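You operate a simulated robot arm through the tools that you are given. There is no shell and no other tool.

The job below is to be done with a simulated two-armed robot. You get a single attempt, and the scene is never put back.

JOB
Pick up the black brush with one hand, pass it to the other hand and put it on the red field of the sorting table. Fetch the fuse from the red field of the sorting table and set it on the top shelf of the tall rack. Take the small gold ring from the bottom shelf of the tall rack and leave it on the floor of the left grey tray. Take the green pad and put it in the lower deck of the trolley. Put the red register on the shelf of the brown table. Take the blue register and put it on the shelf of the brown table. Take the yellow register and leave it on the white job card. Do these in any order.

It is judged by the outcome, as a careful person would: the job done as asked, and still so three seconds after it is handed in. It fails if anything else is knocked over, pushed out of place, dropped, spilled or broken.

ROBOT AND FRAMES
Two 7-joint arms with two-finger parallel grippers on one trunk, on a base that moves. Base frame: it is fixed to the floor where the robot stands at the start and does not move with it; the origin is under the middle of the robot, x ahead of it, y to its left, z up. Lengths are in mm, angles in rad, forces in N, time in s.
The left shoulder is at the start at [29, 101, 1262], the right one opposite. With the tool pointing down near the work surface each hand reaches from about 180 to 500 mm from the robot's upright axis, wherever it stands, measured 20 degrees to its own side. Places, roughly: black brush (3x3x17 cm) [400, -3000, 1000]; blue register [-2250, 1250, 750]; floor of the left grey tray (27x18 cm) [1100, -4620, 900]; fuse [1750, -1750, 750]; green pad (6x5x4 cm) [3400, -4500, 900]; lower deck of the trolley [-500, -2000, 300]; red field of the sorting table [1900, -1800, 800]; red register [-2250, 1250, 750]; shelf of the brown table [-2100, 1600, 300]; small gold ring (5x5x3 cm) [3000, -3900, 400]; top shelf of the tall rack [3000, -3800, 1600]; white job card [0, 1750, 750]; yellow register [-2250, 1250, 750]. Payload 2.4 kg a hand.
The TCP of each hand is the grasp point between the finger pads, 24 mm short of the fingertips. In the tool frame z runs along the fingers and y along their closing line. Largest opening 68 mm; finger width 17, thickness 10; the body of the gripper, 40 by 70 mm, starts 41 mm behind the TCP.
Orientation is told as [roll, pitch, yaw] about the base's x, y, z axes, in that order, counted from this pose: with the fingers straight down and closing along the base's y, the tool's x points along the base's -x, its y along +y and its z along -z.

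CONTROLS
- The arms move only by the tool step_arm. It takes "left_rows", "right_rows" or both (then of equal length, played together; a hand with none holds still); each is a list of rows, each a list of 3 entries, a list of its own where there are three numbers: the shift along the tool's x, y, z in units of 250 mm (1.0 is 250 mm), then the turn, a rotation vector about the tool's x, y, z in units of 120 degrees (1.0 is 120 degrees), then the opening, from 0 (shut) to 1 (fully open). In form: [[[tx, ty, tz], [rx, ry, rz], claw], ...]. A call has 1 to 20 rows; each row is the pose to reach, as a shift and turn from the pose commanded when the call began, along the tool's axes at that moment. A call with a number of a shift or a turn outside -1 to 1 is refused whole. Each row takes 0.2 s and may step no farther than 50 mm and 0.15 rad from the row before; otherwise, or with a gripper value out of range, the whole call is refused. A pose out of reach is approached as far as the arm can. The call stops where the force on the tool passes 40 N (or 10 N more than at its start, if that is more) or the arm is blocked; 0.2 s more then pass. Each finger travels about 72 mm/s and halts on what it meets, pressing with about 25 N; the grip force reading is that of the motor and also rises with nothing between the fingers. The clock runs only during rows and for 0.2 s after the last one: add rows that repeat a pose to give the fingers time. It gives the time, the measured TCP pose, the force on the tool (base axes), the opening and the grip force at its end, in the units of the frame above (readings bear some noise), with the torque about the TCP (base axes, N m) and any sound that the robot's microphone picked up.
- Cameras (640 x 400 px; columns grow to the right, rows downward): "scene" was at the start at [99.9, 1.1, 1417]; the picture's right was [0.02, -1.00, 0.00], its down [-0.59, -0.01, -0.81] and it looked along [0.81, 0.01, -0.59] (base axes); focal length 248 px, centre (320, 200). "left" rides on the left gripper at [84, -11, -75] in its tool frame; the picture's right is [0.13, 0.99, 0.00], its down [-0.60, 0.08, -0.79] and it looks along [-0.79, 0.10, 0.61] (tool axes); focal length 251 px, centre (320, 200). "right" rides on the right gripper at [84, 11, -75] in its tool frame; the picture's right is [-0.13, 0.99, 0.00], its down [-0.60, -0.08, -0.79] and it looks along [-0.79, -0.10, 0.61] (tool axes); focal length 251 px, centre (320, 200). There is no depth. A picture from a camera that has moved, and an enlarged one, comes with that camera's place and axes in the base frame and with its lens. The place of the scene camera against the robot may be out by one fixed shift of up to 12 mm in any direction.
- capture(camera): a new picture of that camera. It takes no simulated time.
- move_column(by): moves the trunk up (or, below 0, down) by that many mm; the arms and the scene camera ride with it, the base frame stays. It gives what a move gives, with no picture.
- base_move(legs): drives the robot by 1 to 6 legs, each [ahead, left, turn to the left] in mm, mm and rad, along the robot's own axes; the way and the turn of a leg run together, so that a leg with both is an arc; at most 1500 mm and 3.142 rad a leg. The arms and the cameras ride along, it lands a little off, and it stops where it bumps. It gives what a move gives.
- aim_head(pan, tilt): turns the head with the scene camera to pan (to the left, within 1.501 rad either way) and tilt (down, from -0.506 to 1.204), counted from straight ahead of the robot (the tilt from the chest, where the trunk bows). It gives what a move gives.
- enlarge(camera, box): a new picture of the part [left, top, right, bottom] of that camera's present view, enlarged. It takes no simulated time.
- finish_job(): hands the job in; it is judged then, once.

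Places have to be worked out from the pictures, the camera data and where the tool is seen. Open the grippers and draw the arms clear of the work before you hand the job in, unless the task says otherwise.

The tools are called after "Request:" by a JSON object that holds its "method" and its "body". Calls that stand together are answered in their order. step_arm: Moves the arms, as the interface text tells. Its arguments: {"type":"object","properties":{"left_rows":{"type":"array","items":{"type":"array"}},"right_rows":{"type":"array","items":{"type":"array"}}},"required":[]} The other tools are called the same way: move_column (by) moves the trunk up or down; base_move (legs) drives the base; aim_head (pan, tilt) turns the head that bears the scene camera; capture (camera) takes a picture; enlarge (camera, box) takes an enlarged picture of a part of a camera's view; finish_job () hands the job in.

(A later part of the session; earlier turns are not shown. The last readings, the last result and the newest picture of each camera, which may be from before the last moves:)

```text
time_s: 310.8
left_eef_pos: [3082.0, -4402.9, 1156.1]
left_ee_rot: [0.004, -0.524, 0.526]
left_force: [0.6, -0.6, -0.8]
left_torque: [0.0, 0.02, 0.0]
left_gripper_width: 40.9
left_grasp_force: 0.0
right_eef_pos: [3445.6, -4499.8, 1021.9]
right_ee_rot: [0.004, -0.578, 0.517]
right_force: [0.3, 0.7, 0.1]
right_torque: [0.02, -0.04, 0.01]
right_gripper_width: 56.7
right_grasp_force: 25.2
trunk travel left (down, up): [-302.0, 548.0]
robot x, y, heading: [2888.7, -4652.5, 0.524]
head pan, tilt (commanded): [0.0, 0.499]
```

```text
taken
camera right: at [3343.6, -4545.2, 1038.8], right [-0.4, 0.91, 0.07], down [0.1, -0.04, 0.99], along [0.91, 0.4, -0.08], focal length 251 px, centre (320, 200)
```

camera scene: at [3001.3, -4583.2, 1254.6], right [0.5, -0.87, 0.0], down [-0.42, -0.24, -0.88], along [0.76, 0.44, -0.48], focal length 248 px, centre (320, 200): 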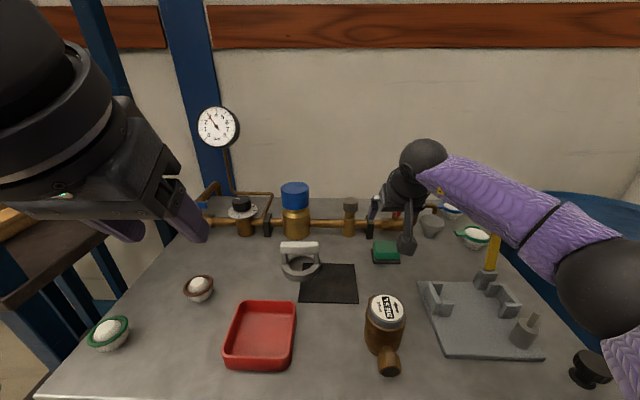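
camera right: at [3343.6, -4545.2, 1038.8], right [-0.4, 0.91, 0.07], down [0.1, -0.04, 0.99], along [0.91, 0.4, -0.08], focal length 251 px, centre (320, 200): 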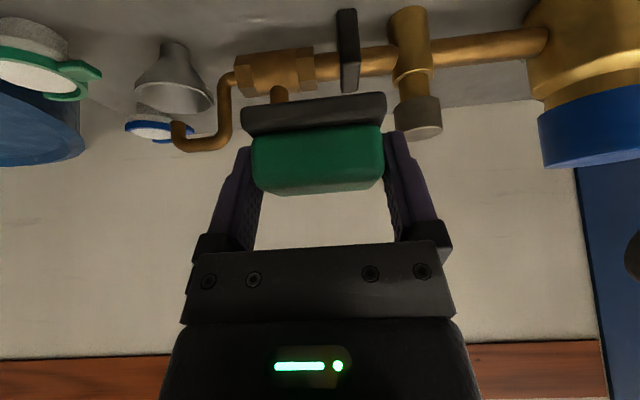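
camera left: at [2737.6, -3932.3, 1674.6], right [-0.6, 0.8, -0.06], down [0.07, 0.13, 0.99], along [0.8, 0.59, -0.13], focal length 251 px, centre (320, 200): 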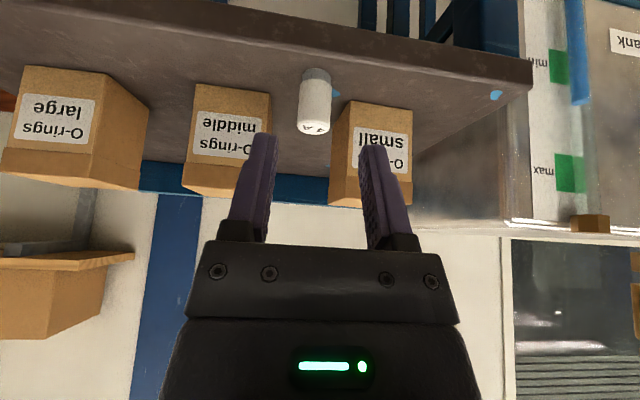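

The pad came up as one piece. I'll raise it a bit more, back straight out, then tuck the hand.

Request:
{"method": "step_arm", "body": {"right_rows": [[[-0.044, 0, -0.067], [0, 0, 0], 0.6], [[-0.065, 0, -0.1], [0, 0, 0], 0.6]]}}

Request:
{"method": "base_move", "body": {"legs": [[-430, 0, 0.0]]}}

Request:
{"method": "step_arm", "body": {"right_rows": [[[0.14, 0, -0.09], [0, 0, 0], 0.6], [[0.28, 0, -0.18], [0, 0, 0], 0.6], [[0.42, 0, -0.27], [0, 0, 0], 0.6], [[0.54, 0, -0.35], [0, 0, 0], 0.6]]}}

Request:
{"method": "capture", "body": {"camera": "scene"}}

```text
time_s: 311.4
left_eef_pos: [3081.7, -4403.4, 1154.8]
left_ee_rot: [0.003, -0.526, 0.526]
left_force: [-0.9, -0.1, 0.2]
left_torque: [-0.02, -0.03, 0.02]
left_gripper_width: 40.7
left_grasp_force: 0.0
right_eef_pos: [3447.1, -4499.4, 1051.7]
right_ee_rot: [0.004, -0.577, 0.516]
right_force: [0.3, -0.5, -0.6]
right_torque: [-0.01, 0.01, 0.01]
right_gripper_width: 56.8
right_grasp_force: 24.9
trunk travel left (down, up): [-302.0, 548.0]
robot x, y, heading: [2891.8, -4654.4, 0.523]
head pan, tilt (commanded): [0.0, 0.499]
```

```text
time_s: 314.1
left_eef_pos: [2703.6, -4620.2, 1156.0]
left_ee_rot: [0.006, -0.524, 0.527]
left_force: [0.5, -0.4, 0.2]
left_torque: [-0.01, 0.0, -0.02]
left_gripper_width: 40.4
left_grasp_force: 0.0
right_eef_pos: [3067.6, -4717.3, 1051.1]
right_ee_rot: [0.005, -0.579, 0.518]
right_force: [0.4, 0.0, -0.2]
right_torque: [0.01, -0.01, 0.0]
right_gripper_width: 57.2
right_grasp_force: 24.7
trunk travel left (down, up): [-302.0, 548.0]
robot x, y, heading: [2513.3, -4870.1, 0.524]
head pan, tilt (commanded): [0.0, 0.499]
```

```text
time_s: 315.1
left_eef_pos: [2703.4, -4620.6, 1155.6]
left_ee_rot: [0.005, -0.524, 0.527]
left_force: [0.0, -0.2, -0.3]
left_torque: [-0.01, -0.02, -0.03]
left_gripper_width: 40.8
left_grasp_force: 0.1
right_eef_pos: [2929.0, -4795.7, 1051.4]
right_ee_rot: [0.006, -0.578, 0.515]
right_force: [0.0, -0.1, -0.9]
right_torque: [0.01, 0.01, 0.01]
right_gripper_width: 56.6
right_grasp_force: 25.0
trunk travel left (down, up): [-302.0, 548.0]
robot x, y, heading: [2513.0, -4869.5, 0.526]
head pan, tilt (commanded): [0.0, 0.499]
```

```text
taken
camera scene: at [2623.4, -4801.2, 1254.6], right [0.5, -0.87, 0.0], down [-0.41, -0.24, -0.88], along [0.76, 0.44, -0.48], focal length 248 px, centre (320, 200)
```

scene: 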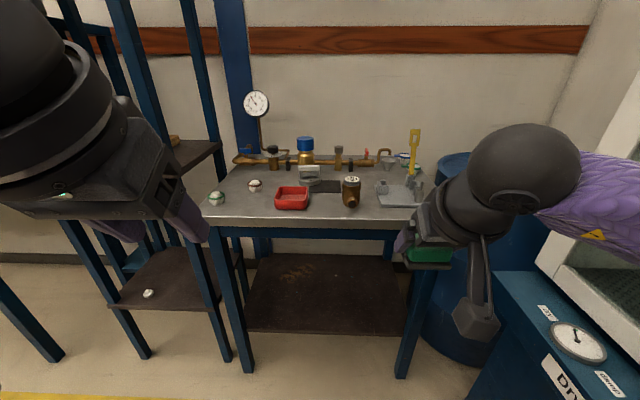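

Pad secured. I'll shift left away from the cabinet, turn left to face along the line, and then slide left around the tray bench's end into the back aisle.

Request:
{"method": "base_move", "body": {"legs": [[0, 230, 0.0], [0, 0, 1.58]]}}

Request:
{"method": "base_move", "body": {"legs": [[0, 1000, 0.0], [0, 900, 0.0]]}}

Request:
{"method": "aim_head", "body": {"pan": 0.0, "tilt": 0.4}}

Request:
{"method": "capture", "body": {"camera": "scene"}}

```text
time_s: 320.7
left_eef_pos: [2145.0, -4475.9, 1155.1]
left_ee_rot: [0.005, -0.524, 2.097]
left_force: [0.4, -0.4, 0.1]
left_torque: [-0.02, -0.02, 0.01]
left_gripper_width: 40.9
left_grasp_force: 0.0
right_eef_pos: [2319.3, -4250.0, 1051.1]
right_ee_rot: [0.005, -0.578, 2.086]
right_force: [0.0, -0.2, -0.6]
right_torque: [0.01, 0.01, 0.0]
right_gripper_width: 57.0
right_grasp_force: 25.0
trunk travel left (down, up): [-302.0, 548.0]
robot x, y, heading: [2397.8, -4665.6, 2.093]
head pan, tilt (commanded): [0.0, 0.499]
```

```text
time_s: 330.3
left_eef_pos: [485.2, -5427.2, 1156.1]
left_ee_rot: [0.005, -0.523, 2.095]
left_force: [0.5, 0.5, 0.7]
left_torque: [0.01, 0.0, -0.04]
left_gripper_width: 40.7
left_grasp_force: 0.1
right_eef_pos: [659.7, -5201.8, 1050.9]
right_ee_rot: [0.005, -0.579, 2.084]
right_force: [0.3, -0.8, -1.1]
right_torque: [-0.02, -0.03, -0.03]
right_gripper_width: 57.0
right_grasp_force: 24.9
trunk travel left (down, up): [-302.0, 548.0]
robot x, y, heading: [732.3, -5624.1, 2.091]
head pan, tilt (commanded): [0.0, 0.499]
```

```text
time_s: 330.9
left_eef_pos: [485.1, -5428.0, 1155.0]
left_ee_rot: [0.004, -0.524, 2.095]
left_force: [0.0, 1.2, 0.4]
left_torque: [0.0, 0.0, 0.03]
left_gripper_width: 40.6
left_grasp_force: 0.1
right_eef_pos: [659.7, -5201.5, 1051.5]
right_ee_rot: [0.006, -0.577, 2.084]
right_force: [0.1, 0.0, 0.3]
right_torque: [0.01, 0.01, 0.02]
right_gripper_width: 56.8
right_grasp_force: 24.7
trunk travel left (down, up): [-302.0, 548.0]
robot x, y, heading: [735.7, -5620.5, 2.089]
head pan, tilt (commanded): [0.0, 0.4]
```

```text
taken
camera scene: at [653.2, -5496.5, 1263.7], right [0.87, 0.5, 0.0], down [0.19, -0.34, -0.92], along [-0.46, 0.8, -0.39], focal length 248 px, centre (320, 200)
```

scene: 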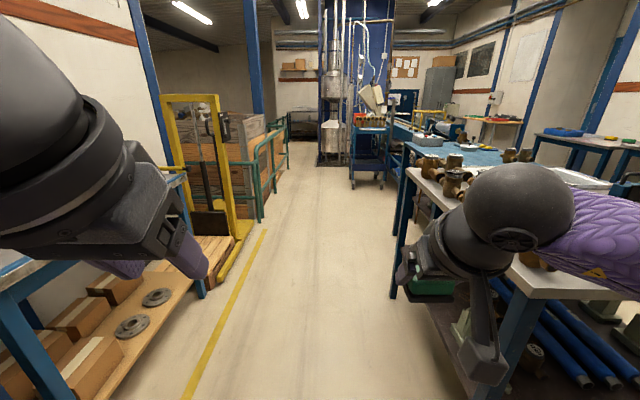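

The back aisle is clear and the blue two-deck trolley on wheels is ahead on the right. Driving forward along the aisle.

Request:
{"method": "base_move", "body": {"legs": [[1400, 60, 0.0]]}}

Request:
{"method": "capture", "body": {"camera": "scene"}}

```text
time_s: 337.9
left_eef_pos: [-253.4, -4237.5, 1155.6]
left_ee_rot: [0.005, -0.524, 2.084]
left_force: [0.1, 0.0, 0.5]
left_torque: [0.0, 0.0, -0.03]
left_gripper_width: 40.7
left_grasp_force: 0.1
right_eef_pos: [-75.4, -4013.8, 1049.9]
right_ee_rot: [0.006, -0.578, 2.074]
right_force: [-0.4, -0.4, -0.8]
right_torque: [-0.02, -0.02, -0.06]
right_gripper_width: 57.2
right_grasp_force: 25.1
trunk travel left (down, up): [-302.0, 548.0]
robot x, y, heading: [-5.8, -4433.1, 2.076]
head pan, tilt (commanded): [0.0, 0.4]
```

```text
taken
camera scene: at [-85.2, -4308.5, 1263.7], right [0.87, 0.49, 0.0], down [0.19, -0.34, -0.92], along [-0.45, 0.8, -0.39], focal length 248 px, centre (320, 200)
```

scene: 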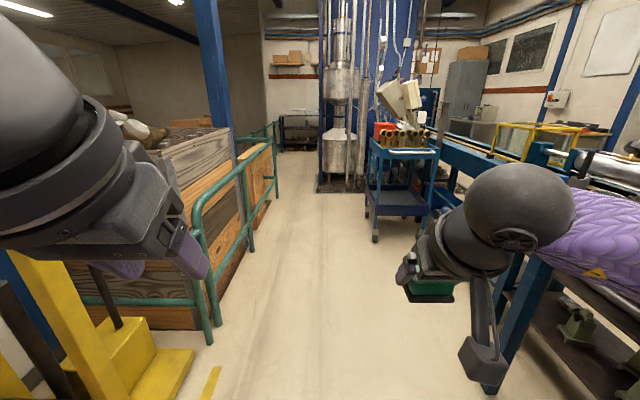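

Request:
{"method": "enlarge", "body": {"camera": "scene", "box": [340, 100, 480, 250]}}

```text
2.67 times, centred on (410, 175) of scene
camera zoom: at [-85.2, -4308.5, 1263.7], right [0.87, 0.49, 0.0], down [0.19, -0.34, -0.92], along [-0.45, 0.8, -0.39], focal length 660 px, centre (80, 267)
```

zoom: 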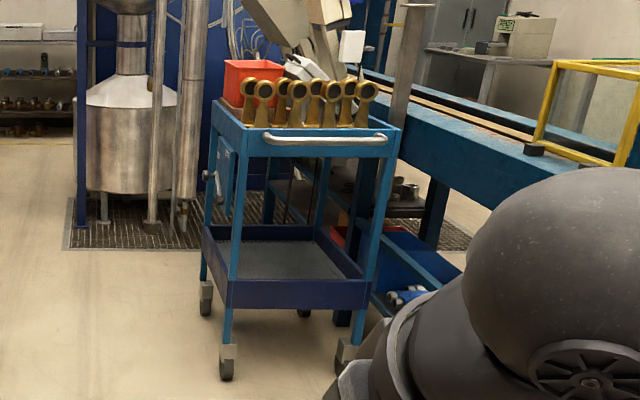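

The trolley's left long side is ≈515 mm to the right of my line; its lower deck is a shallow tray with a lip. I'll drive 2400 mm to be abreast of it, then turn right to face its side.

Request:
{"method": "base_move", "body": {"legs": [[1400, 30, 0.0], [1000, 30, 0.0]]}}

Request:
{"method": "aim_head", "body": {"pan": -1.2, "tilt": 0.5}}

Request:
{"method": "capture", "body": {"camera": "scene"}}

```text
time_s: 349.7
left_eef_pos: [-1442.5, -2140.4, 1155.8]
left_ee_rot: [0.006, -0.523, 2.06]
left_force: [-0.2, -0.2, -0.3]
left_torque: [-0.01, 0.0, 0.01]
left_gripper_width: 40.9
left_grasp_force: 0.1
right_eef_pos: [-1259.3, -1921.9, 1050.8]
right_ee_rot: [0.006, -0.577, 2.051]
right_force: [-0.4, -0.4, -0.5]
right_torque: [0.0, 0.02, -0.06]
right_gripper_width: 56.8
right_grasp_force: 25.2
trunk travel left (down, up): [-302.0, 548.0]
robot x, y, heading: [-1198.7, -2341.7, 2.053]
head pan, tilt (commanded): [0.0, 0.4]
```

```text
time_s: 351.1
left_eef_pos: [-1442.9, -2141.7, 1155.1]
left_ee_rot: [0.005, -0.523, 2.061]
left_force: [-0.5, 0.4, -0.1]
left_torque: [0.0, 0.01, 0.0]
left_gripper_width: 41.0
left_grasp_force: 0.2
right_eef_pos: [-1260.1, -1921.3, 1051.6]
right_ee_rot: [0.006, -0.577, 2.05]
right_force: [0.5, 0.6, -0.3]
right_torque: [-0.01, 0.01, 0.01]
right_gripper_width: 56.7
right_grasp_force: 24.6
trunk travel left (down, up): [-302.0, 548.0]
robot x, y, heading: [-1199.7, -2342.3, 2.062]
head pan, tilt (commanded): [-1.201, 0.499]
```

```text
taken
camera scene: at [-1173.0, -2229.6, 1254.6], right [0.76, -0.65, 0.0], down [-0.31, -0.36, -0.88], along [0.57, 0.66, -0.48], focal length 248 px, centre (320, 200)
```

scene: 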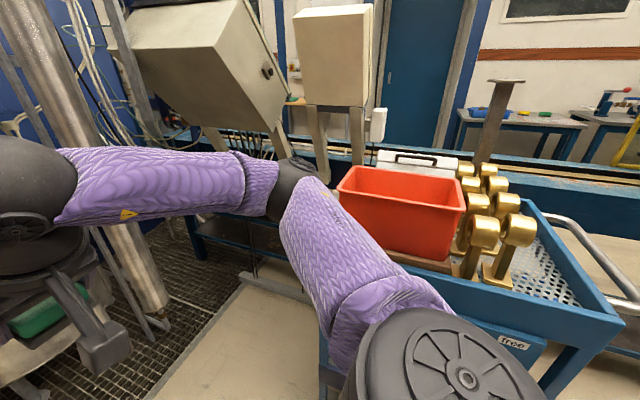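

I'm abreast of the trolley (side ≈540 mm to my right). Turning right to face it.

Request:
{"method": "base_move", "body": {"legs": [[0, 0, -1.55]]}}

Request:
{"method": "aim_head", "body": {"pan": 0.0, "tilt": 0.6}}

Request:
{"method": "capture", "body": {"camera": "scene"}}

```text
time_s: 355.3
left_eef_pos: [-1005.6, -2093.8, 1155.4]
left_ee_rot: [0.004, -0.525, 0.515]
left_force: [0.5, -0.6, 0.6]
left_torque: [0.02, -0.02, -0.01]
left_gripper_width: 40.7
left_grasp_force: 0.0
right_eef_pos: [-781.6, -2271.8, 1050.8]
right_ee_rot: [0.007, -0.579, 0.505]
right_force: [-0.8, -0.4, -0.8]
right_torque: [-0.01, 0.0, 0.03]
right_gripper_width: 56.8
right_grasp_force: 25.2
trunk travel left (down, up): [-302.0, 548.0]
robot x, y, heading: [-1201.8, -2339.2, 0.51]
head pan, tilt (commanded): [-1.201, 0.499]
```

```text
time_s: 356.7
left_eef_pos: [-1005.2, -2092.7, 1154.1]
left_ee_rot: [0.006, -0.524, 0.514]
left_force: [1.0, 0.6, 0.0]
left_torque: [-0.02, -0.01, 0.0]
left_gripper_width: 40.7
left_grasp_force: 0.0
right_eef_pos: [-781.3, -2270.5, 1050.6]
right_ee_rot: [0.006, -0.578, 0.504]
right_force: [0.3, -0.4, -0.1]
right_torque: [-0.01, -0.03, 0.01]
right_gripper_width: 57.0
right_grasp_force: 25.6
trunk travel left (down, up): [-302.0, 548.0]
robot x, y, heading: [-1199.3, -2342.2, 0.512]
head pan, tilt (commanded): [0.0, 0.6]
```

```text
taken
camera scene: at [-1090.6, -2274.3, 1245.5], right [0.49, -0.87, 0.0], down [-0.49, -0.28, -0.82], along [0.72, 0.4, -0.57], focal length 248 px, centre (320, 200)
```

scene: 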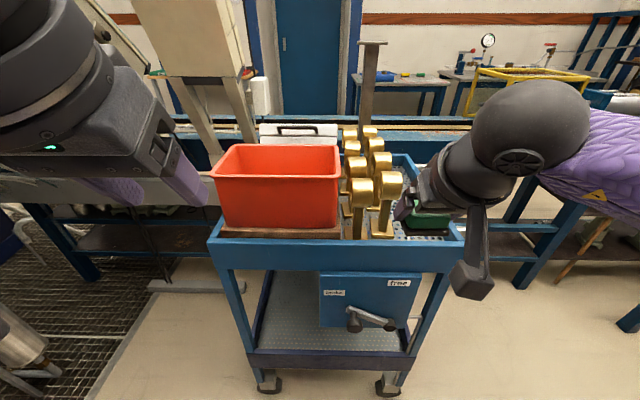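

This side of the trolley has a brake panel with a lever hanging over the right part of the opening; the left part is open. I'll back up 120 mm and shift left 155 so the right hand lines up with the open part, then lower the trunk.

Request:
{"method": "base_move", "body": {"legs": [[-120, 155, 0.0]]}}

Request:
{"method": "move_column", "body": {"by": -150}}

Request:
{"method": "move_column", "body": {"by": -150}}

Request:
{"method": "aim_head", "body": {"pan": 0.0, "tilt": 0.5}}

Request:
{"method": "capture", "body": {"camera": "scene"}}

```text
time_s: 358.3
left_eef_pos: [-1187.2, -2016.7, 1156.4]
left_ee_rot: [0.006, -0.522, 0.513]
left_force: [-0.2, 0.7, 0.0]
left_torque: [0.02, 0.0, 0.02]
left_gripper_width: 40.8
left_grasp_force: 0.0
right_eef_pos: [-963.8, -2193.6, 1050.6]
right_ee_rot: [0.005, -0.577, 0.503]
right_force: [-0.1, 0.2, -0.6]
right_torque: [0.02, -0.02, 0.04]
right_gripper_width: 56.9
right_grasp_force: 24.9
trunk travel left (down, up): [-302.0, 548.0]
robot x, y, heading: [-1385.0, -2262.0, 0.512]
head pan, tilt (commanded): [0.0, 0.6]
```

```text
time_s: 360.0
left_eef_pos: [-1187.1, -2015.5, 1005.5]
left_ee_rot: [0.005, -0.523, 0.513]
left_force: [-0.3, 0.1, -0.2]
left_torque: [0.02, 0.0, 0.03]
left_gripper_width: 40.6
left_grasp_force: 0.1
right_eef_pos: [-963.5, -2194.9, 900.1]
right_ee_rot: [0.006, -0.579, 0.502]
right_force: [-0.4, 0.7, -1.1]
right_torque: [0.03, -0.01, -0.01]
right_gripper_width: 56.5
right_grasp_force: 24.6
trunk travel left (down, up): [-152.0, 698.0]
robot x, y, heading: [-1380.6, -2261.7, 0.51]
head pan, tilt (commanded): [0.0, 0.6]
```

```text
time_s: 361.8
left_eef_pos: [-1187.2, -2015.9, 856.1]
left_ee_rot: [0.005, -0.525, 0.513]
left_force: [0.6, -0.3, 0.5]
left_torque: [-0.02, 0.03, -0.02]
left_gripper_width: 40.7
left_grasp_force: 0.1
right_eef_pos: [-963.3, -2193.3, 751.1]
right_ee_rot: [0.006, -0.577, 0.501]
right_force: [0.6, -0.3, -0.9]
right_torque: [-0.01, -0.02, 0.03]
right_gripper_width: 56.8
right_grasp_force: 24.7
trunk travel left (down, up): [-2.0, 848.0]
robot x, y, heading: [-1382.1, -2264.1, 0.508]
head pan, tilt (commanded): [0.0, 0.6]
```

```text
time_s: 362.4
left_eef_pos: [-1186.7, -2016.2, 856.1]
left_ee_rot: [0.005, -0.524, 0.513]
left_force: [-0.2, -0.7, -0.7]
left_torque: [0.02, -0.02, -0.03]
left_gripper_width: 41.0
left_grasp_force: 0.2
right_eef_pos: [-963.6, -2193.0, 750.6]
right_ee_rot: [0.007, -0.578, 0.503]
right_force: [-0.1, -0.1, -0.3]
right_torque: [-0.01, -0.01, -0.04]
right_gripper_width: 56.9
right_grasp_force: 24.5
trunk travel left (down, up): [-2.0, 848.0]
robot x, y, heading: [-1379.1, -2262.3, 0.508]
head pan, tilt (commanded): [0.0, 0.499]
```

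```text
taken
camera scene: at [-1191.4, -2151.7, 945.5], right [0.49, -0.87, 0.0], down [-0.42, -0.23, -0.88], along [0.77, 0.43, -0.48], focal length 248 px, centre (320, 200)
```

scene: 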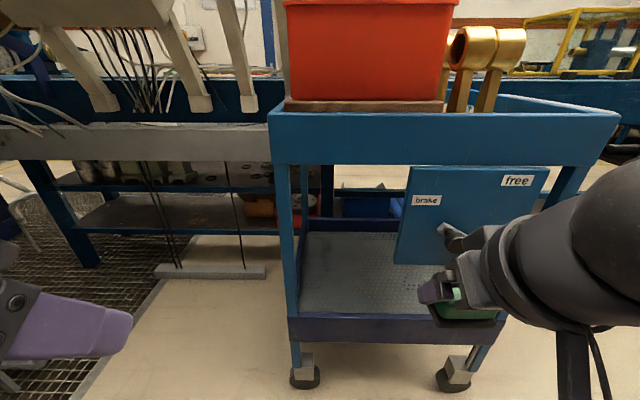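

The open bay spans from my l=+46 (leg) to l=-156 (panel); lip top ≈z 393, side plane ≈618 mm ahead. I'll lower the right hand in front of the trolley, shifting it left to the middle of the bay.

Request:
{"method": "step_arm", "body": {"right_rows": [[[-0.05, 0.06, 0.12], [0, 0, 0], 0.6], [[0.05, 0.12, 0.28], [0, 0, 0], 0.6], [[0.145, 0.18, 0.44], [0, 0, 0], 0.6], [[0.24, 0.23, 0.6], [0, 0, 0], 0.6], [[0.335, 0.28, 0.76], [0, 0, 0], 0.6], [[0.43, 0.34, 0.91], [0, 0, 0], 0.6]]}}

Request:
{"method": "capture", "body": {"camera": "right"}}

Request:
{"method": "capture", "body": {"camera": "scene"}}

```text
time_s: 363.8
left_eef_pos: [-1186.3, -2017.5, 856.2]
left_ee_rot: [0.005, -0.524, 0.511]
left_force: [-0.6, -0.5, 0.6]
left_torque: [0.01, 0.03, 0.01]
left_gripper_width: 40.8
left_grasp_force: 0.1
right_eef_pos: [-976.4, -2102.5, 500.4]
right_ee_rot: [0.007, -0.576, 0.502]
right_force: [0.1, -0.8, -0.5]
right_torque: [0.0, 0.02, 0.0]
right_gripper_width: 56.7
right_grasp_force: 24.8
trunk travel left (down, up): [-2.0, 848.0]
robot x, y, heading: [-1382.3, -2264.3, 0.514]
head pan, tilt (commanded): [0.0, 0.499]
```

```text
taken
camera right: at [-1077.5, -2147.4, 517.7], right [-0.39, 0.92, 0.07], down [0.1, -0.04, 0.99], along [0.92, 0.39, -0.08], focal length 251 px, centre (320, 200)
```

right: 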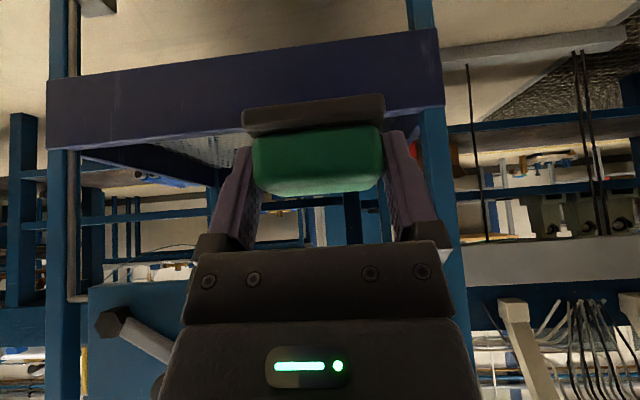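

```text
taken
camera scene: at [-1191.5, -2151.7, 945.6], right [0.49, -0.87, 0.0], down [-0.42, -0.23, -0.88], along [0.77, 0.43, -0.48], focal length 248 px, centre (320, 200)
```

scene: 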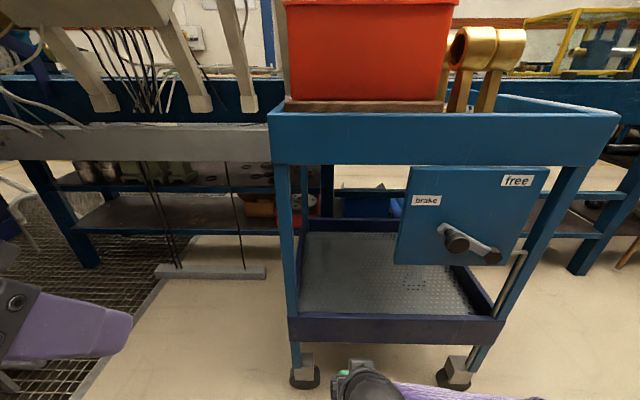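

Request:
{"method": "enlarge", "body": {"camera": "scene", "box": [260, 180, 520, 360]}}

```text
2.22 times, centred on (390, 270) of scene
camera zoom: at [-1191.5, -2151.7, 945.6], right [0.49, -0.87, 0.0], down [-0.42, -0.23, -0.88], along [0.77, 0.43, -0.48], focal length 550 px, centre (164, 44)
```

zoom: 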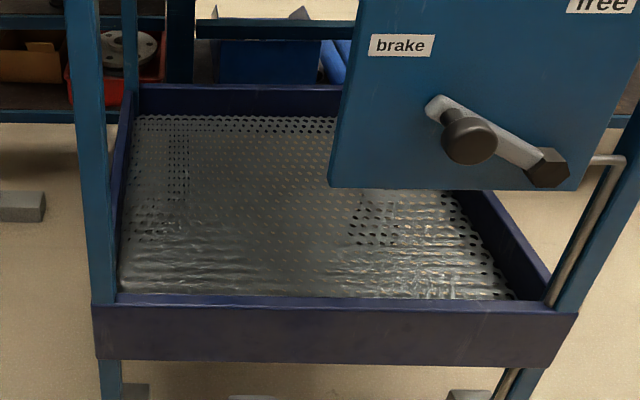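

The lower deck's perforated floor is at z≈333, lip top ≈399. To keep the forearm clear of the brake lever I'll shift the base 100 mm further left and move the hand back right to stay centred on the open bay.

Request:
{"method": "base_move", "body": {"legs": [[0, 100, 0.0]]}}

Request:
{"method": "step_arm", "body": {"right_rows": [[[0, -0.15, 0], [0, 0, 0], 0.6], [[0, -0.3, 0], [0, 0, 0], 0.6], [[0, -0.4, 0], [0, 0, 0], 0.6]]}}

Request:
{"method": "capture", "body": {"camera": "scene"}}

Request:
{"method": "capture", "body": {"camera": "right"}}

```text
time_s: 365.0
left_eef_pos: [-1235.5, -1927.1, 854.9]
left_ee_rot: [0.005, -0.523, 0.513]
left_force: [1.2, -0.7, -0.5]
left_torque: [-0.04, 0.02, -0.01]
left_gripper_width: 40.7
left_grasp_force: 0.0
right_eef_pos: [-1023.7, -2013.4, 500.6]
right_ee_rot: [0.005, -0.576, 0.501]
right_force: [0.9, 0.2, -0.3]
right_torque: [-0.02, 0.01, -0.01]
right_gripper_width: 56.8
right_grasp_force: 25.3
trunk travel left (down, up): [-2.0, 848.0]
robot x, y, heading: [-1428.3, -2172.1, 0.509]
head pan, tilt (commanded): [0.0, 0.499]
```

```text
time_s: 365.8
left_eef_pos: [-1237.0, -1927.7, 855.2]
left_ee_rot: [0.005, -0.523, 0.513]
left_force: [0.1, -1.0, 0.2]
left_torque: [-0.02, -0.03, -0.02]
left_gripper_width: 40.6
left_grasp_force: 0.2
right_eef_pos: [-976.7, -2104.1, 501.6]
right_ee_rot: [0.005, -0.578, 0.503]
right_force: [0.2, 0.0, -0.5]
right_torque: [-0.04, 0.03, 0.0]
right_gripper_width: 56.9
right_grasp_force: 24.6
trunk travel left (down, up): [-2.0, 848.0]
robot x, y, heading: [-1431.6, -2175.0, 0.507]
head pan, tilt (commanded): [0.0, 0.499]
```

```text
taken
camera scene: at [-1240.9, -2063.0, 945.6], right [0.49, -0.87, 0.0], down [-0.42, -0.23, -0.88], along [0.77, 0.43, -0.48], focal length 248 px, centre (320, 200)
```

scene: 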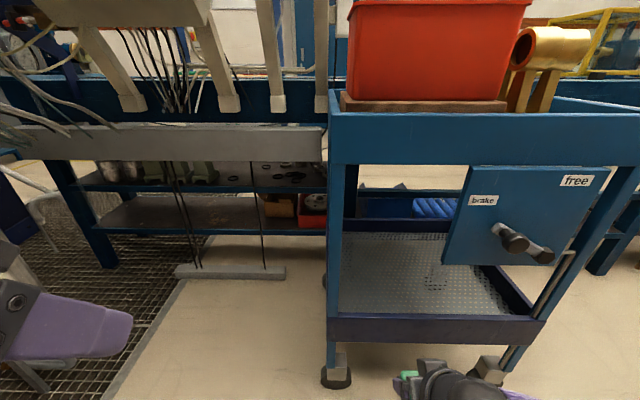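

```text
taken
camera right: at [-1078.1, -2148.5, 518.1], right [-0.38, 0.92, 0.07], down [0.1, -0.04, 0.99], along [0.92, 0.39, -0.08], focal length 251 px, centre (320, 200)
```

right: 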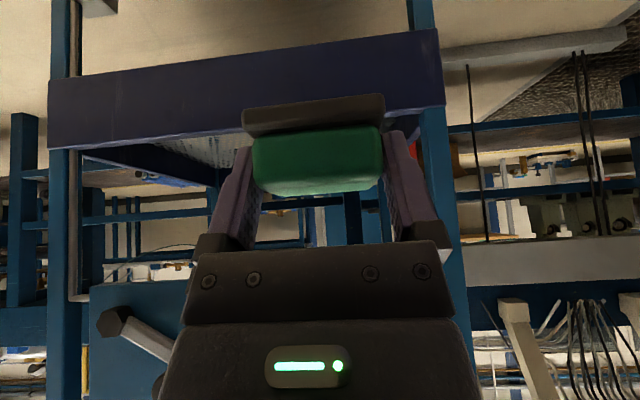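

Hand is centred between the leg and the panel. Driving forward in two steps with the pad bottom ≈70 mm above the lip.

Request:
{"method": "base_move", "body": {"legs": [[130, 0, 0.0]]}}

Request:
{"method": "capture", "body": {"camera": "right"}}

Request:
{"method": "capture", "body": {"camera": "scene"}}

```text
time_s: 367.1
left_eef_pos: [-1124.2, -1865.1, 855.4]
left_ee_rot: [0.007, -0.523, 0.511]
left_force: [-0.5, 0.3, -0.1]
left_torque: [-0.02, 0.0, 0.02]
left_gripper_width: 40.9
left_grasp_force: 0.0
right_eef_pos: [-863.8, -2041.8, 501.0]
right_ee_rot: [0.006, -0.579, 0.504]
right_force: [-0.3, 0.4, -0.7]
right_torque: [-0.03, -0.01, 0.02]
right_gripper_width: 56.7
right_grasp_force: 25.1
trunk travel left (down, up): [-2.0, 848.0]
robot x, y, heading: [-1320.7, -2111.3, 0.51]
head pan, tilt (commanded): [0.0, 0.499]
```

```text
taken
camera right: at [-966.2, -2085.4, 518.1], right [-0.38, 0.92, 0.07], down [0.1, -0.04, 0.99], along [0.92, 0.39, -0.08], focal length 251 px, centre (320, 200)
```

right: 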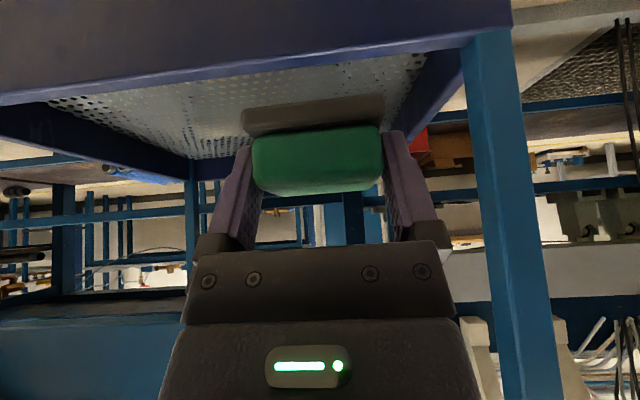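

```text
taken
camera scene: at [-1128.9, -2000.4, 945.6], right [0.49, -0.87, 0.0], down [-0.42, -0.23, -0.88], along [0.77, 0.43, -0.48], focal length 248 px, centre (320, 200)
```

scene: 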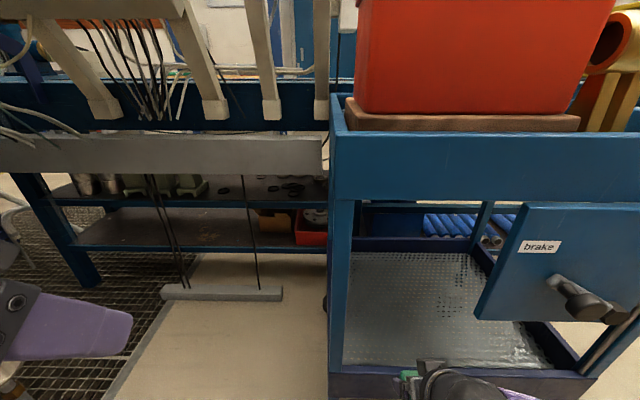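

Lip plane is 74 mm ahead of the TCP (top z≈393). Driving forward 110 mm more, then extending slightly.

Request:
{"method": "base_move", "body": {"legs": [[110, 0, 0.0]]}}

Request:
{"method": "step_arm", "body": {"right_rows": [[[-0.05, 0, 0.04], [0, 0, 0], 0.6], [[-0.07, 0, 0.1], [0, 0, 0], 0.6], [[-0.07, 0, 0.1], [0, 0, 0], 0.6]]}}

Request:
{"method": "capture", "body": {"camera": "right"}}

Request:
{"method": "capture", "body": {"camera": "scene"}}

```text
time_s: 368.3
left_eef_pos: [-1029.9, -1810.8, 855.0]
left_ee_rot: [0.005, -0.522, 0.513]
left_force: [0.4, -0.3, 0.3]
left_torque: [-0.02, 0.01, -0.03]
left_gripper_width: 40.6
left_grasp_force: 0.1
right_eef_pos: [-768.3, -1987.2, 500.4]
right_ee_rot: [0.005, -0.579, 0.502]
right_force: [0.8, -0.4, -0.9]
right_torque: [-0.01, -0.01, 0.01]
right_gripper_width: 57.0
right_grasp_force: 25.4
trunk travel left (down, up): [-2.0, 848.0]
robot x, y, heading: [-1224.6, -2062.6, 0.507]
head pan, tilt (commanded): [0.0, 0.499]
```

```text
time_s: 369.1
left_eef_pos: [-1030.3, -1812.1, 855.3]
left_ee_rot: [0.006, -0.525, 0.513]
left_force: [0.1, -0.2, 0.2]
left_torque: [0.01, 0.01, 0.01]
left_gripper_width: 41.0
left_grasp_force: 0.1
right_eef_pos: [-743.4, -1975.4, 489.4]
right_ee_rot: [0.004, -0.576, 0.502]
right_force: [-0.9, 0.4, -1.3]
right_torque: [0.0, 0.0, 0.0]
right_gripper_width: 56.7
right_grasp_force: 25.0
trunk travel left (down, up): [-2.0, 848.0]
robot x, y, heading: [-1224.8, -2059.7, 0.51]
head pan, tilt (commanded): [0.0, 0.499]
```

```text
taken
camera right: at [-845.5, -2018.7, 506.9], right [-0.38, 0.92, 0.07], down [0.1, -0.04, 0.99], along [0.92, 0.39, -0.08], focal length 251 px, centre (320, 200)
```

right: 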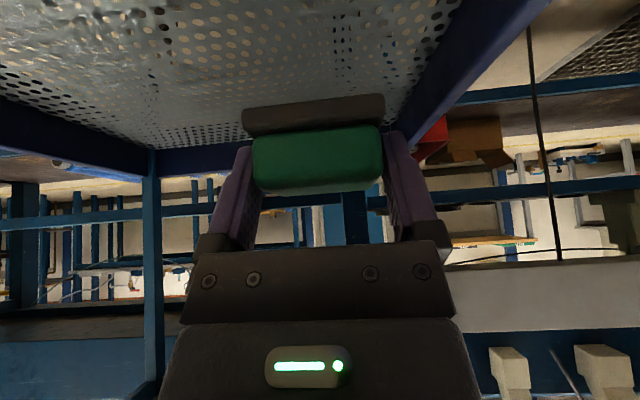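

```text
taken
camera scene: at [-1033.6, -1947.0, 945.6], right [0.49, -0.87, 0.0], down [-0.42, -0.23, -0.88], along [0.77, 0.43, -0.48], focal length 248 px, centre (320, 200)
```

scene: 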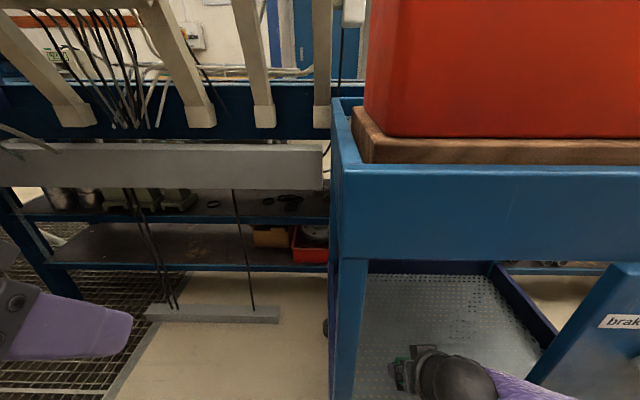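

The hand is 63 mm past the lip plane: on a vertical descent the lip will pass between gripper body and camera with >10 mm margins. Descending 95 mm first, in small rows.

Request:
{"method": "step_arm", "body": {"right_rows": [[[0.04, 0, 0.062], [0, 0, 0], 0.6], [[0.083, 0, 0.127], [0, 0, 0], 0.6], [[0.126, 0, 0.193], [0, 0, 0], 0.6], [[0.167, 0, 0.255], [0, 0, 0], 0.6], [[0.207, 0, 0.318], [0, 0, 0], 0.6]]}}

Request:
{"method": "capture", "body": {"camera": "right"}}

```text
time_s: 370.3
left_eef_pos: [-1029.4, -1810.7, 855.8]
left_ee_rot: [0.005, -0.524, 0.514]
left_force: [-0.8, 0.5, 0.1]
left_torque: [0.01, 0.03, -0.03]
left_gripper_width: 40.9
left_grasp_force: 0.1
right_eef_pos: [-744.2, -1973.1, 394.0]
right_ee_rot: [0.006, -0.578, 0.503]
right_force: [0.4, 0.0, -0.2]
right_torque: [0.0, -0.02, 0.0]
right_gripper_width: 56.6
right_grasp_force: 25.0
trunk travel left (down, up): [-2.0, 848.0]
robot x, y, heading: [-1224.0, -2055.8, 0.509]
head pan, tilt (commanded): [0.0, 0.499]
```

```text
taken
camera right: at [-846.9, -2017.9, 411.5], right [-0.38, 0.92, 0.07], down [0.1, -0.04, 0.99], along [0.92, 0.39, -0.08], focal length 251 px, centre (320, 200)
```

right: 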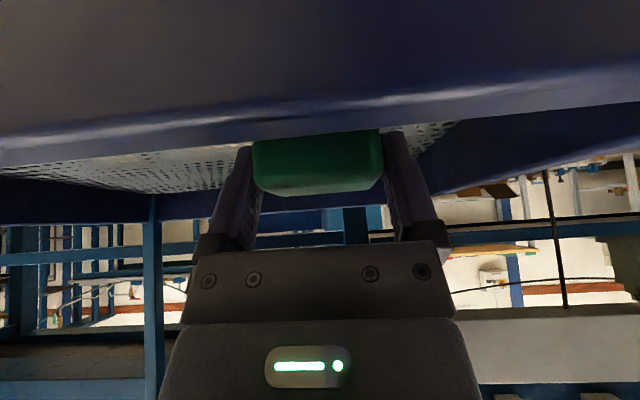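

The pad is inside the deck behind the lip, no contact. Continuing down in small rows to contact.

Request:
{"method": "step_arm", "body": {"right_rows": [[[0.0175, 0, 0.0268], [0, 0, 0], 0.6], [[0.035, 0, 0.0536], [0, 0, 0], 0.6], [[0.0459, 0, 0.0704], [0, 0, 0], 0.6], [[0.0546, 0, 0.0838], [0, 0, 0], 0.6], [[0.0612, 0, 0.0939], [0, 0, 0], 0.6]]}}

```text
time_s: 371.5
left_eef_pos: [-1029.0, -1811.5, 856.1]
left_ee_rot: [0.005, -0.523, 0.513]
left_force: [-0.2, -0.2, 0.4]
left_torque: [-0.01, 0.03, -0.02]
left_gripper_width: 40.8
left_grasp_force: 0.0
right_eef_pos: [-743.9, -1973.0, 379.5]
right_ee_rot: [0.005, -0.574, 0.502]
right_force: [0.8, -0.9, -1.0]
right_torque: [-0.01, -0.01, 0.01]
right_gripper_width: 56.9
right_grasp_force: 25.1
right hand out of reach, approached as far as the arm can: row 3, 4, 5
trunk travel left (down, up): [-2.0, 848.0]
robot x, y, heading: [-1225.6, -2056.8, 0.509]
head pan, tilt (commanded): [0.0, 0.499]
```

The arm reached its limit at z 379 (pad bottom ≈16 mm above the floor). I'll raise, drive the base 40 mm closer while pulling the hand back the same amount, and descend again.

Request:
{"method": "step_arm", "body": {"right_rows": [[[-0.06, 0, -0.09], [0, 0, 0], 0.6], [[-0.13, 0, -0.2], [0, 0, 0], 0.6], [[-0.197, 0, -0.302], [0, 0, 0], 0.6]]}}

Request:
{"method": "base_move", "body": {"legs": [[40, 0, 0.0]]}}

Request:
{"method": "step_arm", "body": {"right_rows": [[[0.067, 0, -0.0437], [0, 0, 0], 0.6], [[0.134, 0, -0.0874], [0, 0, 0], 0.6], [[0.134, 0, -0.0874], [0, 0, 0], 0.6]]}}

Request:
{"method": "capture", "body": {"camera": "right"}}

```text
time_s: 372.3
left_eef_pos: [-1028.8, -1811.9, 855.3]
left_ee_rot: [0.006, -0.523, 0.512]
left_force: [0.2, -0.5, 0.0]
left_torque: [0.0, 0.02, 0.0]
left_gripper_width: 40.6
left_grasp_force: 0.0
right_eef_pos: [-743.9, -1975.5, 469.3]
right_ee_rot: [0.005, -0.578, 0.502]
right_force: [-0.4, 0.9, -0.4]
right_torque: [-0.02, 0.0, 0.03]
right_gripper_width: 57.2
right_grasp_force: 24.7
trunk travel left (down, up): [-2.0, 848.0]
robot x, y, heading: [-1226.4, -2056.4, 0.51]
head pan, tilt (commanded): [0.0, 0.499]
```

```text
time_s: 373.0
left_eef_pos: [-1024.1, -1807.7, 856.5]
left_ee_rot: [0.0, -0.525, 0.511]
left_force: [0.7, -1.5, 0.0]
left_torque: [-0.04, -0.01, -0.02]
left_gripper_width: 40.6
left_grasp_force: 0.1
right_eef_pos: [-739.3, -1973.4, 467.6]
right_ee_rot: [0.002, -0.574, 0.498]
right_force: [0.8, -0.4, 0.1]
right_torque: [0.01, -0.01, 0.0]
right_gripper_width: 57.3
right_grasp_force: 24.8
trunk travel left (down, up): [-2.0, 848.0]
robot x, y, heading: [-1218.4, -2054.7, 0.507]
head pan, tilt (commanded): [0.0, 0.499]
stopped in leg 1: the robot was blocked; the commanded pose is now the measured one
```

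```text
time_s: 373.8
left_eef_pos: [-1021.2, -1808.4, 855.5]
left_ee_rot: [0.005, -0.526, 0.511]
left_force: [0.3, 0.5, 0.7]
left_torque: [-0.01, -0.01, -0.04]
left_gripper_width: 41.0
left_grasp_force: 0.1
right_eef_pos: [-770.7, -1994.7, 467.8]
right_ee_rot: [0.006, -0.572, 0.499]
right_force: [-0.4, 0.0, 0.3]
right_torque: [-0.01, 0.0, 0.01]
right_gripper_width: 56.9
right_grasp_force: 25.1
trunk travel left (down, up): [-2.0, 848.0]
robot x, y, heading: [-1216.2, -2054.8, 0.507]
head pan, tilt (commanded): [0.0, 0.499]
```

```text
taken
camera right: at [-873.3, -2037.4, 485.5], right [-0.38, 0.92, 0.07], down [0.11, -0.03, 0.99], along [0.92, 0.39, -0.09], focal length 251 px, centre (320, 200)
```

right: 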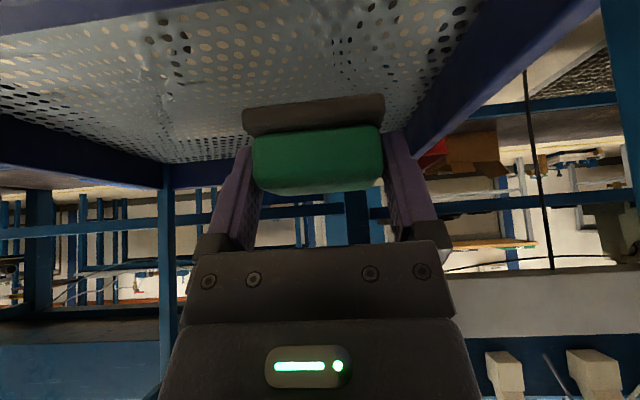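

The base touched the trolley's caster and stopped after 8 mm. I'll back off 20 mm, shift the base left 60 mm (the right arm reaches lower when the hand is more to its own side), and re-centre the hand over the bay.

Request:
{"method": "base_move", "body": {"legs": [[-20, 0, 0.0], [0, 60, 0.0]]}}

Request:
{"method": "step_arm", "body": {"right_rows": [[[-0.08, -0.12, 0.052], [0, 0, 0], 0.6], [[-0.16, -0.235, 0.104], [0, 0, 0], 0.6], [[-0.16, -0.235, 0.104], [0, 0, 0], 0.6]]}}

Request:
{"method": "capture", "body": {"camera": "right"}}

Request:
{"method": "capture", "body": {"camera": "scene"}}

```text
time_s: 375.2
left_eef_pos: [-1067.0, -1764.1, 854.9]
left_ee_rot: [0.006, -0.524, 0.511]
left_force: [0.6, 0.6, -0.1]
left_torque: [0.01, -0.03, 0.02]
left_gripper_width: 40.9
left_grasp_force: 0.1
right_eef_pos: [-816.3, -1951.2, 467.4]
right_ee_rot: [0.002, -0.573, 0.499]
right_force: [-0.1, -0.2, -1.2]
right_torque: [-0.01, 0.01, -0.03]
right_gripper_width: 57.0
right_grasp_force: 24.9
trunk travel left (down, up): [-2.0, 848.0]
robot x, y, heading: [-1262.1, -2010.0, 0.507]
head pan, tilt (commanded): [0.0, 0.499]
```

```text
time_s: 376.0
left_eef_pos: [-1067.0, -1765.0, 855.6]
left_ee_rot: [0.005, -0.523, 0.509]
left_force: [-0.5, 0.0, -0.2]
left_torque: [-0.03, 0.02, 0.01]
left_gripper_width: 40.6
left_grasp_force: 0.0
right_eef_pos: [-747.5, -1981.0, 465.8]
right_ee_rot: [0.004, -0.573, 0.497]
right_force: [-0.5, 0.3, -0.7]
right_torque: [0.03, 0.0, 0.02]
right_gripper_width: 56.9
right_grasp_force: 25.4
trunk travel left (down, up): [-2.0, 848.0]
robot x, y, heading: [-1261.8, -2010.8, 0.505]
head pan, tilt (commanded): [0.0, 0.499]
```

```text
taken
camera right: at [-849.4, -2024.2, 484.9], right [-0.38, 0.92, 0.07], down [0.11, -0.03, 0.99], along [0.92, 0.38, -0.09], focal length 251 px, centre (320, 200)
```

right: 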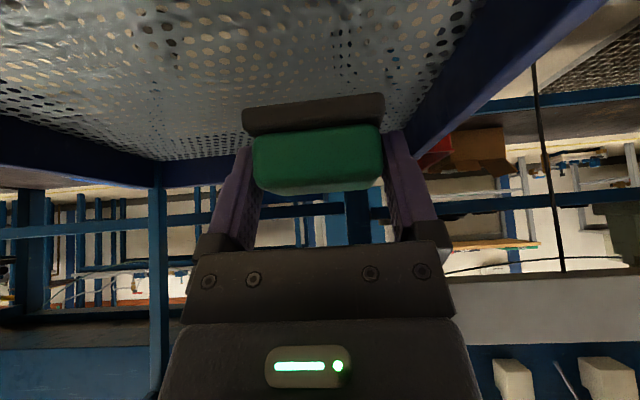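

```text
taken
camera scene: at [-1072.7, -1900.6, 945.6], right [0.48, -0.88, 0.0], down [-0.42, -0.23, -0.88], along [0.77, 0.42, -0.48], focal length 248 px, centre (320, 200)
```

scene: 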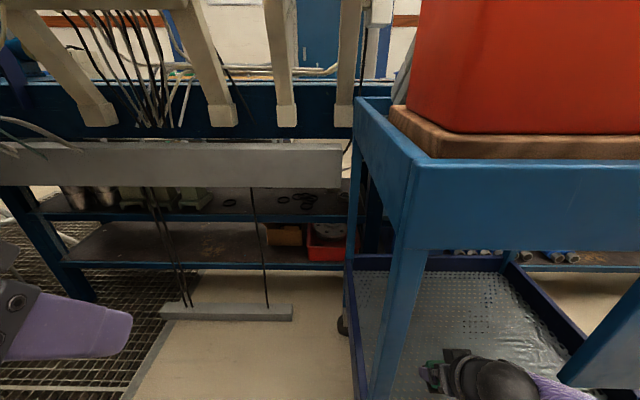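

Re-centred (57 mm past the lip). Adding 6 mm forward and descending 85 mm.

Request:
{"method": "step_arm", "body": {"right_rows": [[[-0.02, 0, 0.013], [0, 0, 0], 0.6], [[0.03, 0, 0.09], [0, 0, 0], 0.6], [[0.08, 0, 0.167], [0, 0, 0], 0.6], [[0.13, 0, 0.244], [0, 0, 0], 0.6], [[0.165, 0, 0.298], [0, 0, 0], 0.6], [[0.165, 0, 0.298], [0, 0, 0], 0.6]]}}

```text
time_s: 377.4
left_eef_pos: [-1068.2, -1765.9, 856.0]
left_ee_rot: [0.005, -0.522, 0.508]
left_force: [-0.8, 0.6, 0.0]
left_torque: [0.02, 0.0, -0.01]
left_gripper_width: 40.7
left_grasp_force: 0.1
right_eef_pos: [-742.8, -1976.3, 383.2]
right_ee_rot: [0.003, -0.571, 0.498]
right_force: [-0.5, 0.4, 0.1]
right_torque: [-0.02, 0.02, 0.01]
right_gripper_width: 56.8
right_grasp_force: 25.2
trunk travel left (down, up): [-2.0, 848.0]
robot x, y, heading: [-1263.9, -2015.5, 0.508]
head pan, tilt (commanded): [0.0, 0.499]
```

Request:
{"method": "step_arm", "body": {"right_rows": [[[0.011, 0, 0.0168], [0, 0, 0], 0.6], [[0.0197, 0, 0.0302], [0, 0, 0], 0.6], [[0.0284, 0, 0.0436], [0, 0, 0], 0.6], [[0.0371, 0, 0.057], [0, 0, 0], 0.6]]}}

```text
time_s: 378.4
left_eef_pos: [-1069.3, -1764.4, 855.8]
left_ee_rot: [0.004, -0.523, 0.51]
left_force: [-0.7, 0.1, -0.3]
left_torque: [-0.02, 0.01, 0.02]
left_gripper_width: 41.1
left_grasp_force: 0.0
right_eef_pos: [-743.7, -1977.5, 365.3]
right_ee_rot: [0.004, -0.571, 0.5]
right_force: [0.0, 0.0, -0.5]
right_torque: [0.0, -0.01, -0.02]
right_gripper_width: 56.9
right_grasp_force: 25.0
trunk travel left (down, up): [-2.0, 848.0]
robot x, y, heading: [-1264.3, -2011.1, 0.505]
head pan, tilt (commanded): [0.0, 0.499]
```

It now reaches z 365 with no contact yet; continuing in ≈3 mm rows.

Request:
{"method": "step_arm", "body": {"right_rows": [[[0.0066, 0, 0.01], [0, 0, 0], 0.6], [[0.0131, 0, 0.02], [0, 0, 0], 0.6], [[0.0197, 0, 0.0302], [0, 0, 0], 0.6], [[0.0262, 0, 0.0402], [0, 0, 0], 0.6]]}}

Request:
{"method": "capture", "body": {"camera": "right"}}

```text
time_s: 379.4
left_eef_pos: [-1069.4, -1764.6, 855.2]
left_ee_rot: [0.005, -0.524, 0.508]
left_force: [0.3, 0.1, -0.8]
left_torque: [-0.02, 0.0, 0.0]
left_gripper_width: 41.1
left_grasp_force: 0.2
right_eef_pos: [-742.1, -1976.3, 355.6]
right_ee_rot: [0.003, -0.576, 0.499]
right_force: [2.2, -0.3, 19.9]
right_torque: [0.12, -0.25, -0.08]
right_gripper_width: 57.2
right_grasp_force: 24.4
trunk travel left (down, up): [-2.0, 848.0]
robot x, y, heading: [-1261.7, -2009.9, 0.504]
head pan, tilt (commanded): [0.0, 0.499]
```

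```text
taken
camera right: at [-844.2, -2020.0, 372.5], right [-0.38, 0.92, 0.07], down [0.1, -0.04, 0.99], along [0.92, 0.39, -0.08], focal length 251 px, centre (320, 200)
```

right: 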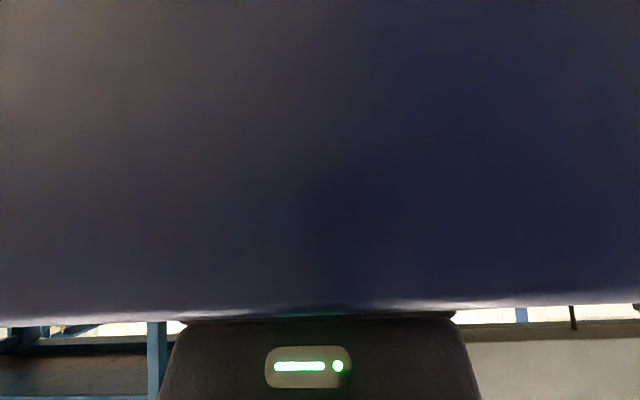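

Contact 20 N, 14 mm ahead of TCP — the pad is on the deck floor. Opening fully, then rising vertically over the lip.

Request:
{"method": "step_arm", "body": {"right_rows": [[[0, 0, 0], [0, 0, 0], 0.85], [[0, 0, 0], [0, 0, 0], 1], [[0, 0, 0], [0, 0, 0], 1], [[-0.03, 0, -0.046], [0, 0, 0], 1], [[-0.08, 0, -0.123], [0, 0, 0], 1], [[-0.15, 0, -0.23], [0, 0, 0], 1], [[-0.22, 0, -0.338], [0, 0, 0], 1], [[-0.3, 0, -0.46], [0, 0, 0], 1]]}}

Request:
{"method": "capture", "body": {"camera": "right"}}

```text
time_s: 381.2
left_eef_pos: [-1067.0, -1764.6, 855.8]
left_ee_rot: [0.005, -0.523, 0.511]
left_force: [-0.8, -0.2, -0.3]
left_torque: [-0.01, 0.02, 0.02]
left_gripper_width: 40.7
left_grasp_force: 0.1
right_eef_pos: [-743.0, -1977.6, 490.7]
right_ee_rot: [0.004, -0.573, 0.499]
right_force: [-0.4, -0.4, 0.8]
right_torque: [0.01, -0.02, 0.02]
right_gripper_width: 68.1
right_grasp_force: 0.0
trunk travel left (down, up): [-2.0, 848.0]
robot x, y, heading: [-1262.5, -2011.9, 0.504]
head pan, tilt (commanded): [0.0, 0.499]
```

```text
taken
camera right: at [-845.6, -2020.7, 508.2], right [-0.38, 0.92, 0.07], down [0.11, -0.03, 0.99], along [0.92, 0.39, -0.09], focal length 251 px, centre (320, 200)
```

right: 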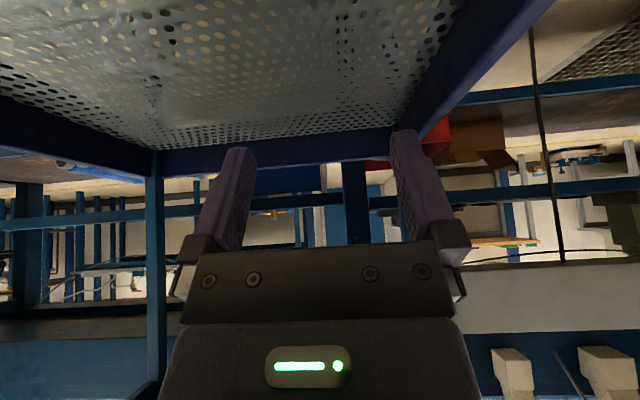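

The gripper is empty and clear of the lip. Backing out, then verifying the pad in the deck.

Request:
{"method": "base_move", "body": {"legs": [[-260, 0, 0.0]]}}

Request:
{"method": "capture", "body": {"camera": "scene"}}

Request:
{"method": "enlarge", "body": {"camera": "scene", "box": [340, 180, 580, 330]}}

```text
time_s: 383.1
left_eef_pos: [-1295.9, -1891.1, 855.3]
left_ee_rot: [0.007, -0.524, 0.506]
left_force: [0.5, 0.1, 0.2]
left_torque: [-0.01, 0.01, -0.03]
left_gripper_width: 40.8
left_grasp_force: 0.1
right_eef_pos: [-971.3, -2103.7, 490.8]
right_ee_rot: [0.003, -0.573, 0.494]
right_force: [0.4, 0.0, -0.1]
right_torque: [0.0, -0.01, -0.03]
right_gripper_width: 68.0
right_grasp_force: 0.0
trunk travel left (down, up): [-2.0, 848.0]
robot x, y, heading: [-1492.9, -2135.5, 0.501]
head pan, tilt (commanded): [0.0, 0.499]
```

```text
taken
camera scene: at [-1301.1, -2027.1, 945.6], right [0.48, -0.88, 0.0], down [-0.42, -0.23, -0.88], along [0.77, 0.42, -0.48], focal length 248 px, centre (320, 200)
```

scene: 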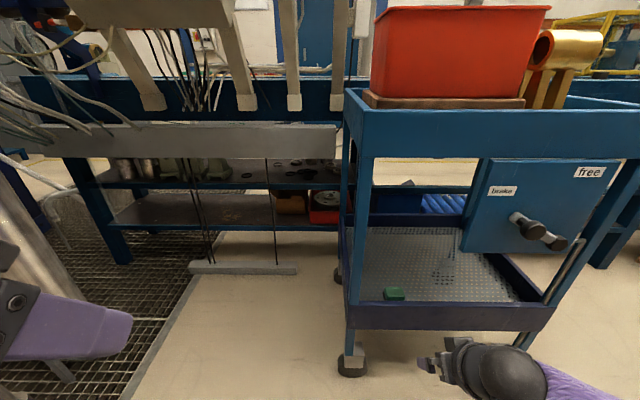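

```text
2.67 times, centred on (460, 255) of scene
camera zoom: at [-1301.1, -2027.1, 945.6], right [0.48, -0.88, 0.0], down [-0.42, -0.23, -0.88], along [0.77, 0.42, -0.48], focal length 660 px, centre (-53, 53)
```

zoom: 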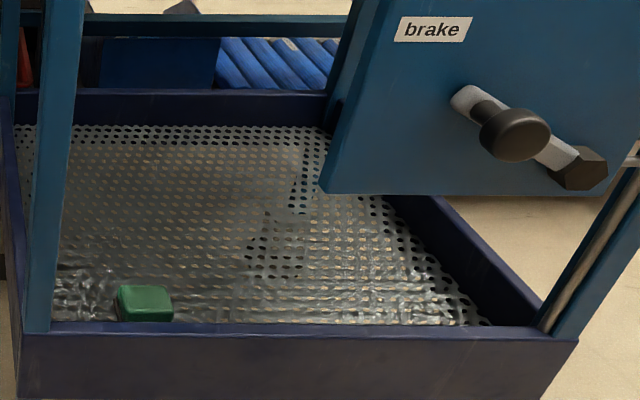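

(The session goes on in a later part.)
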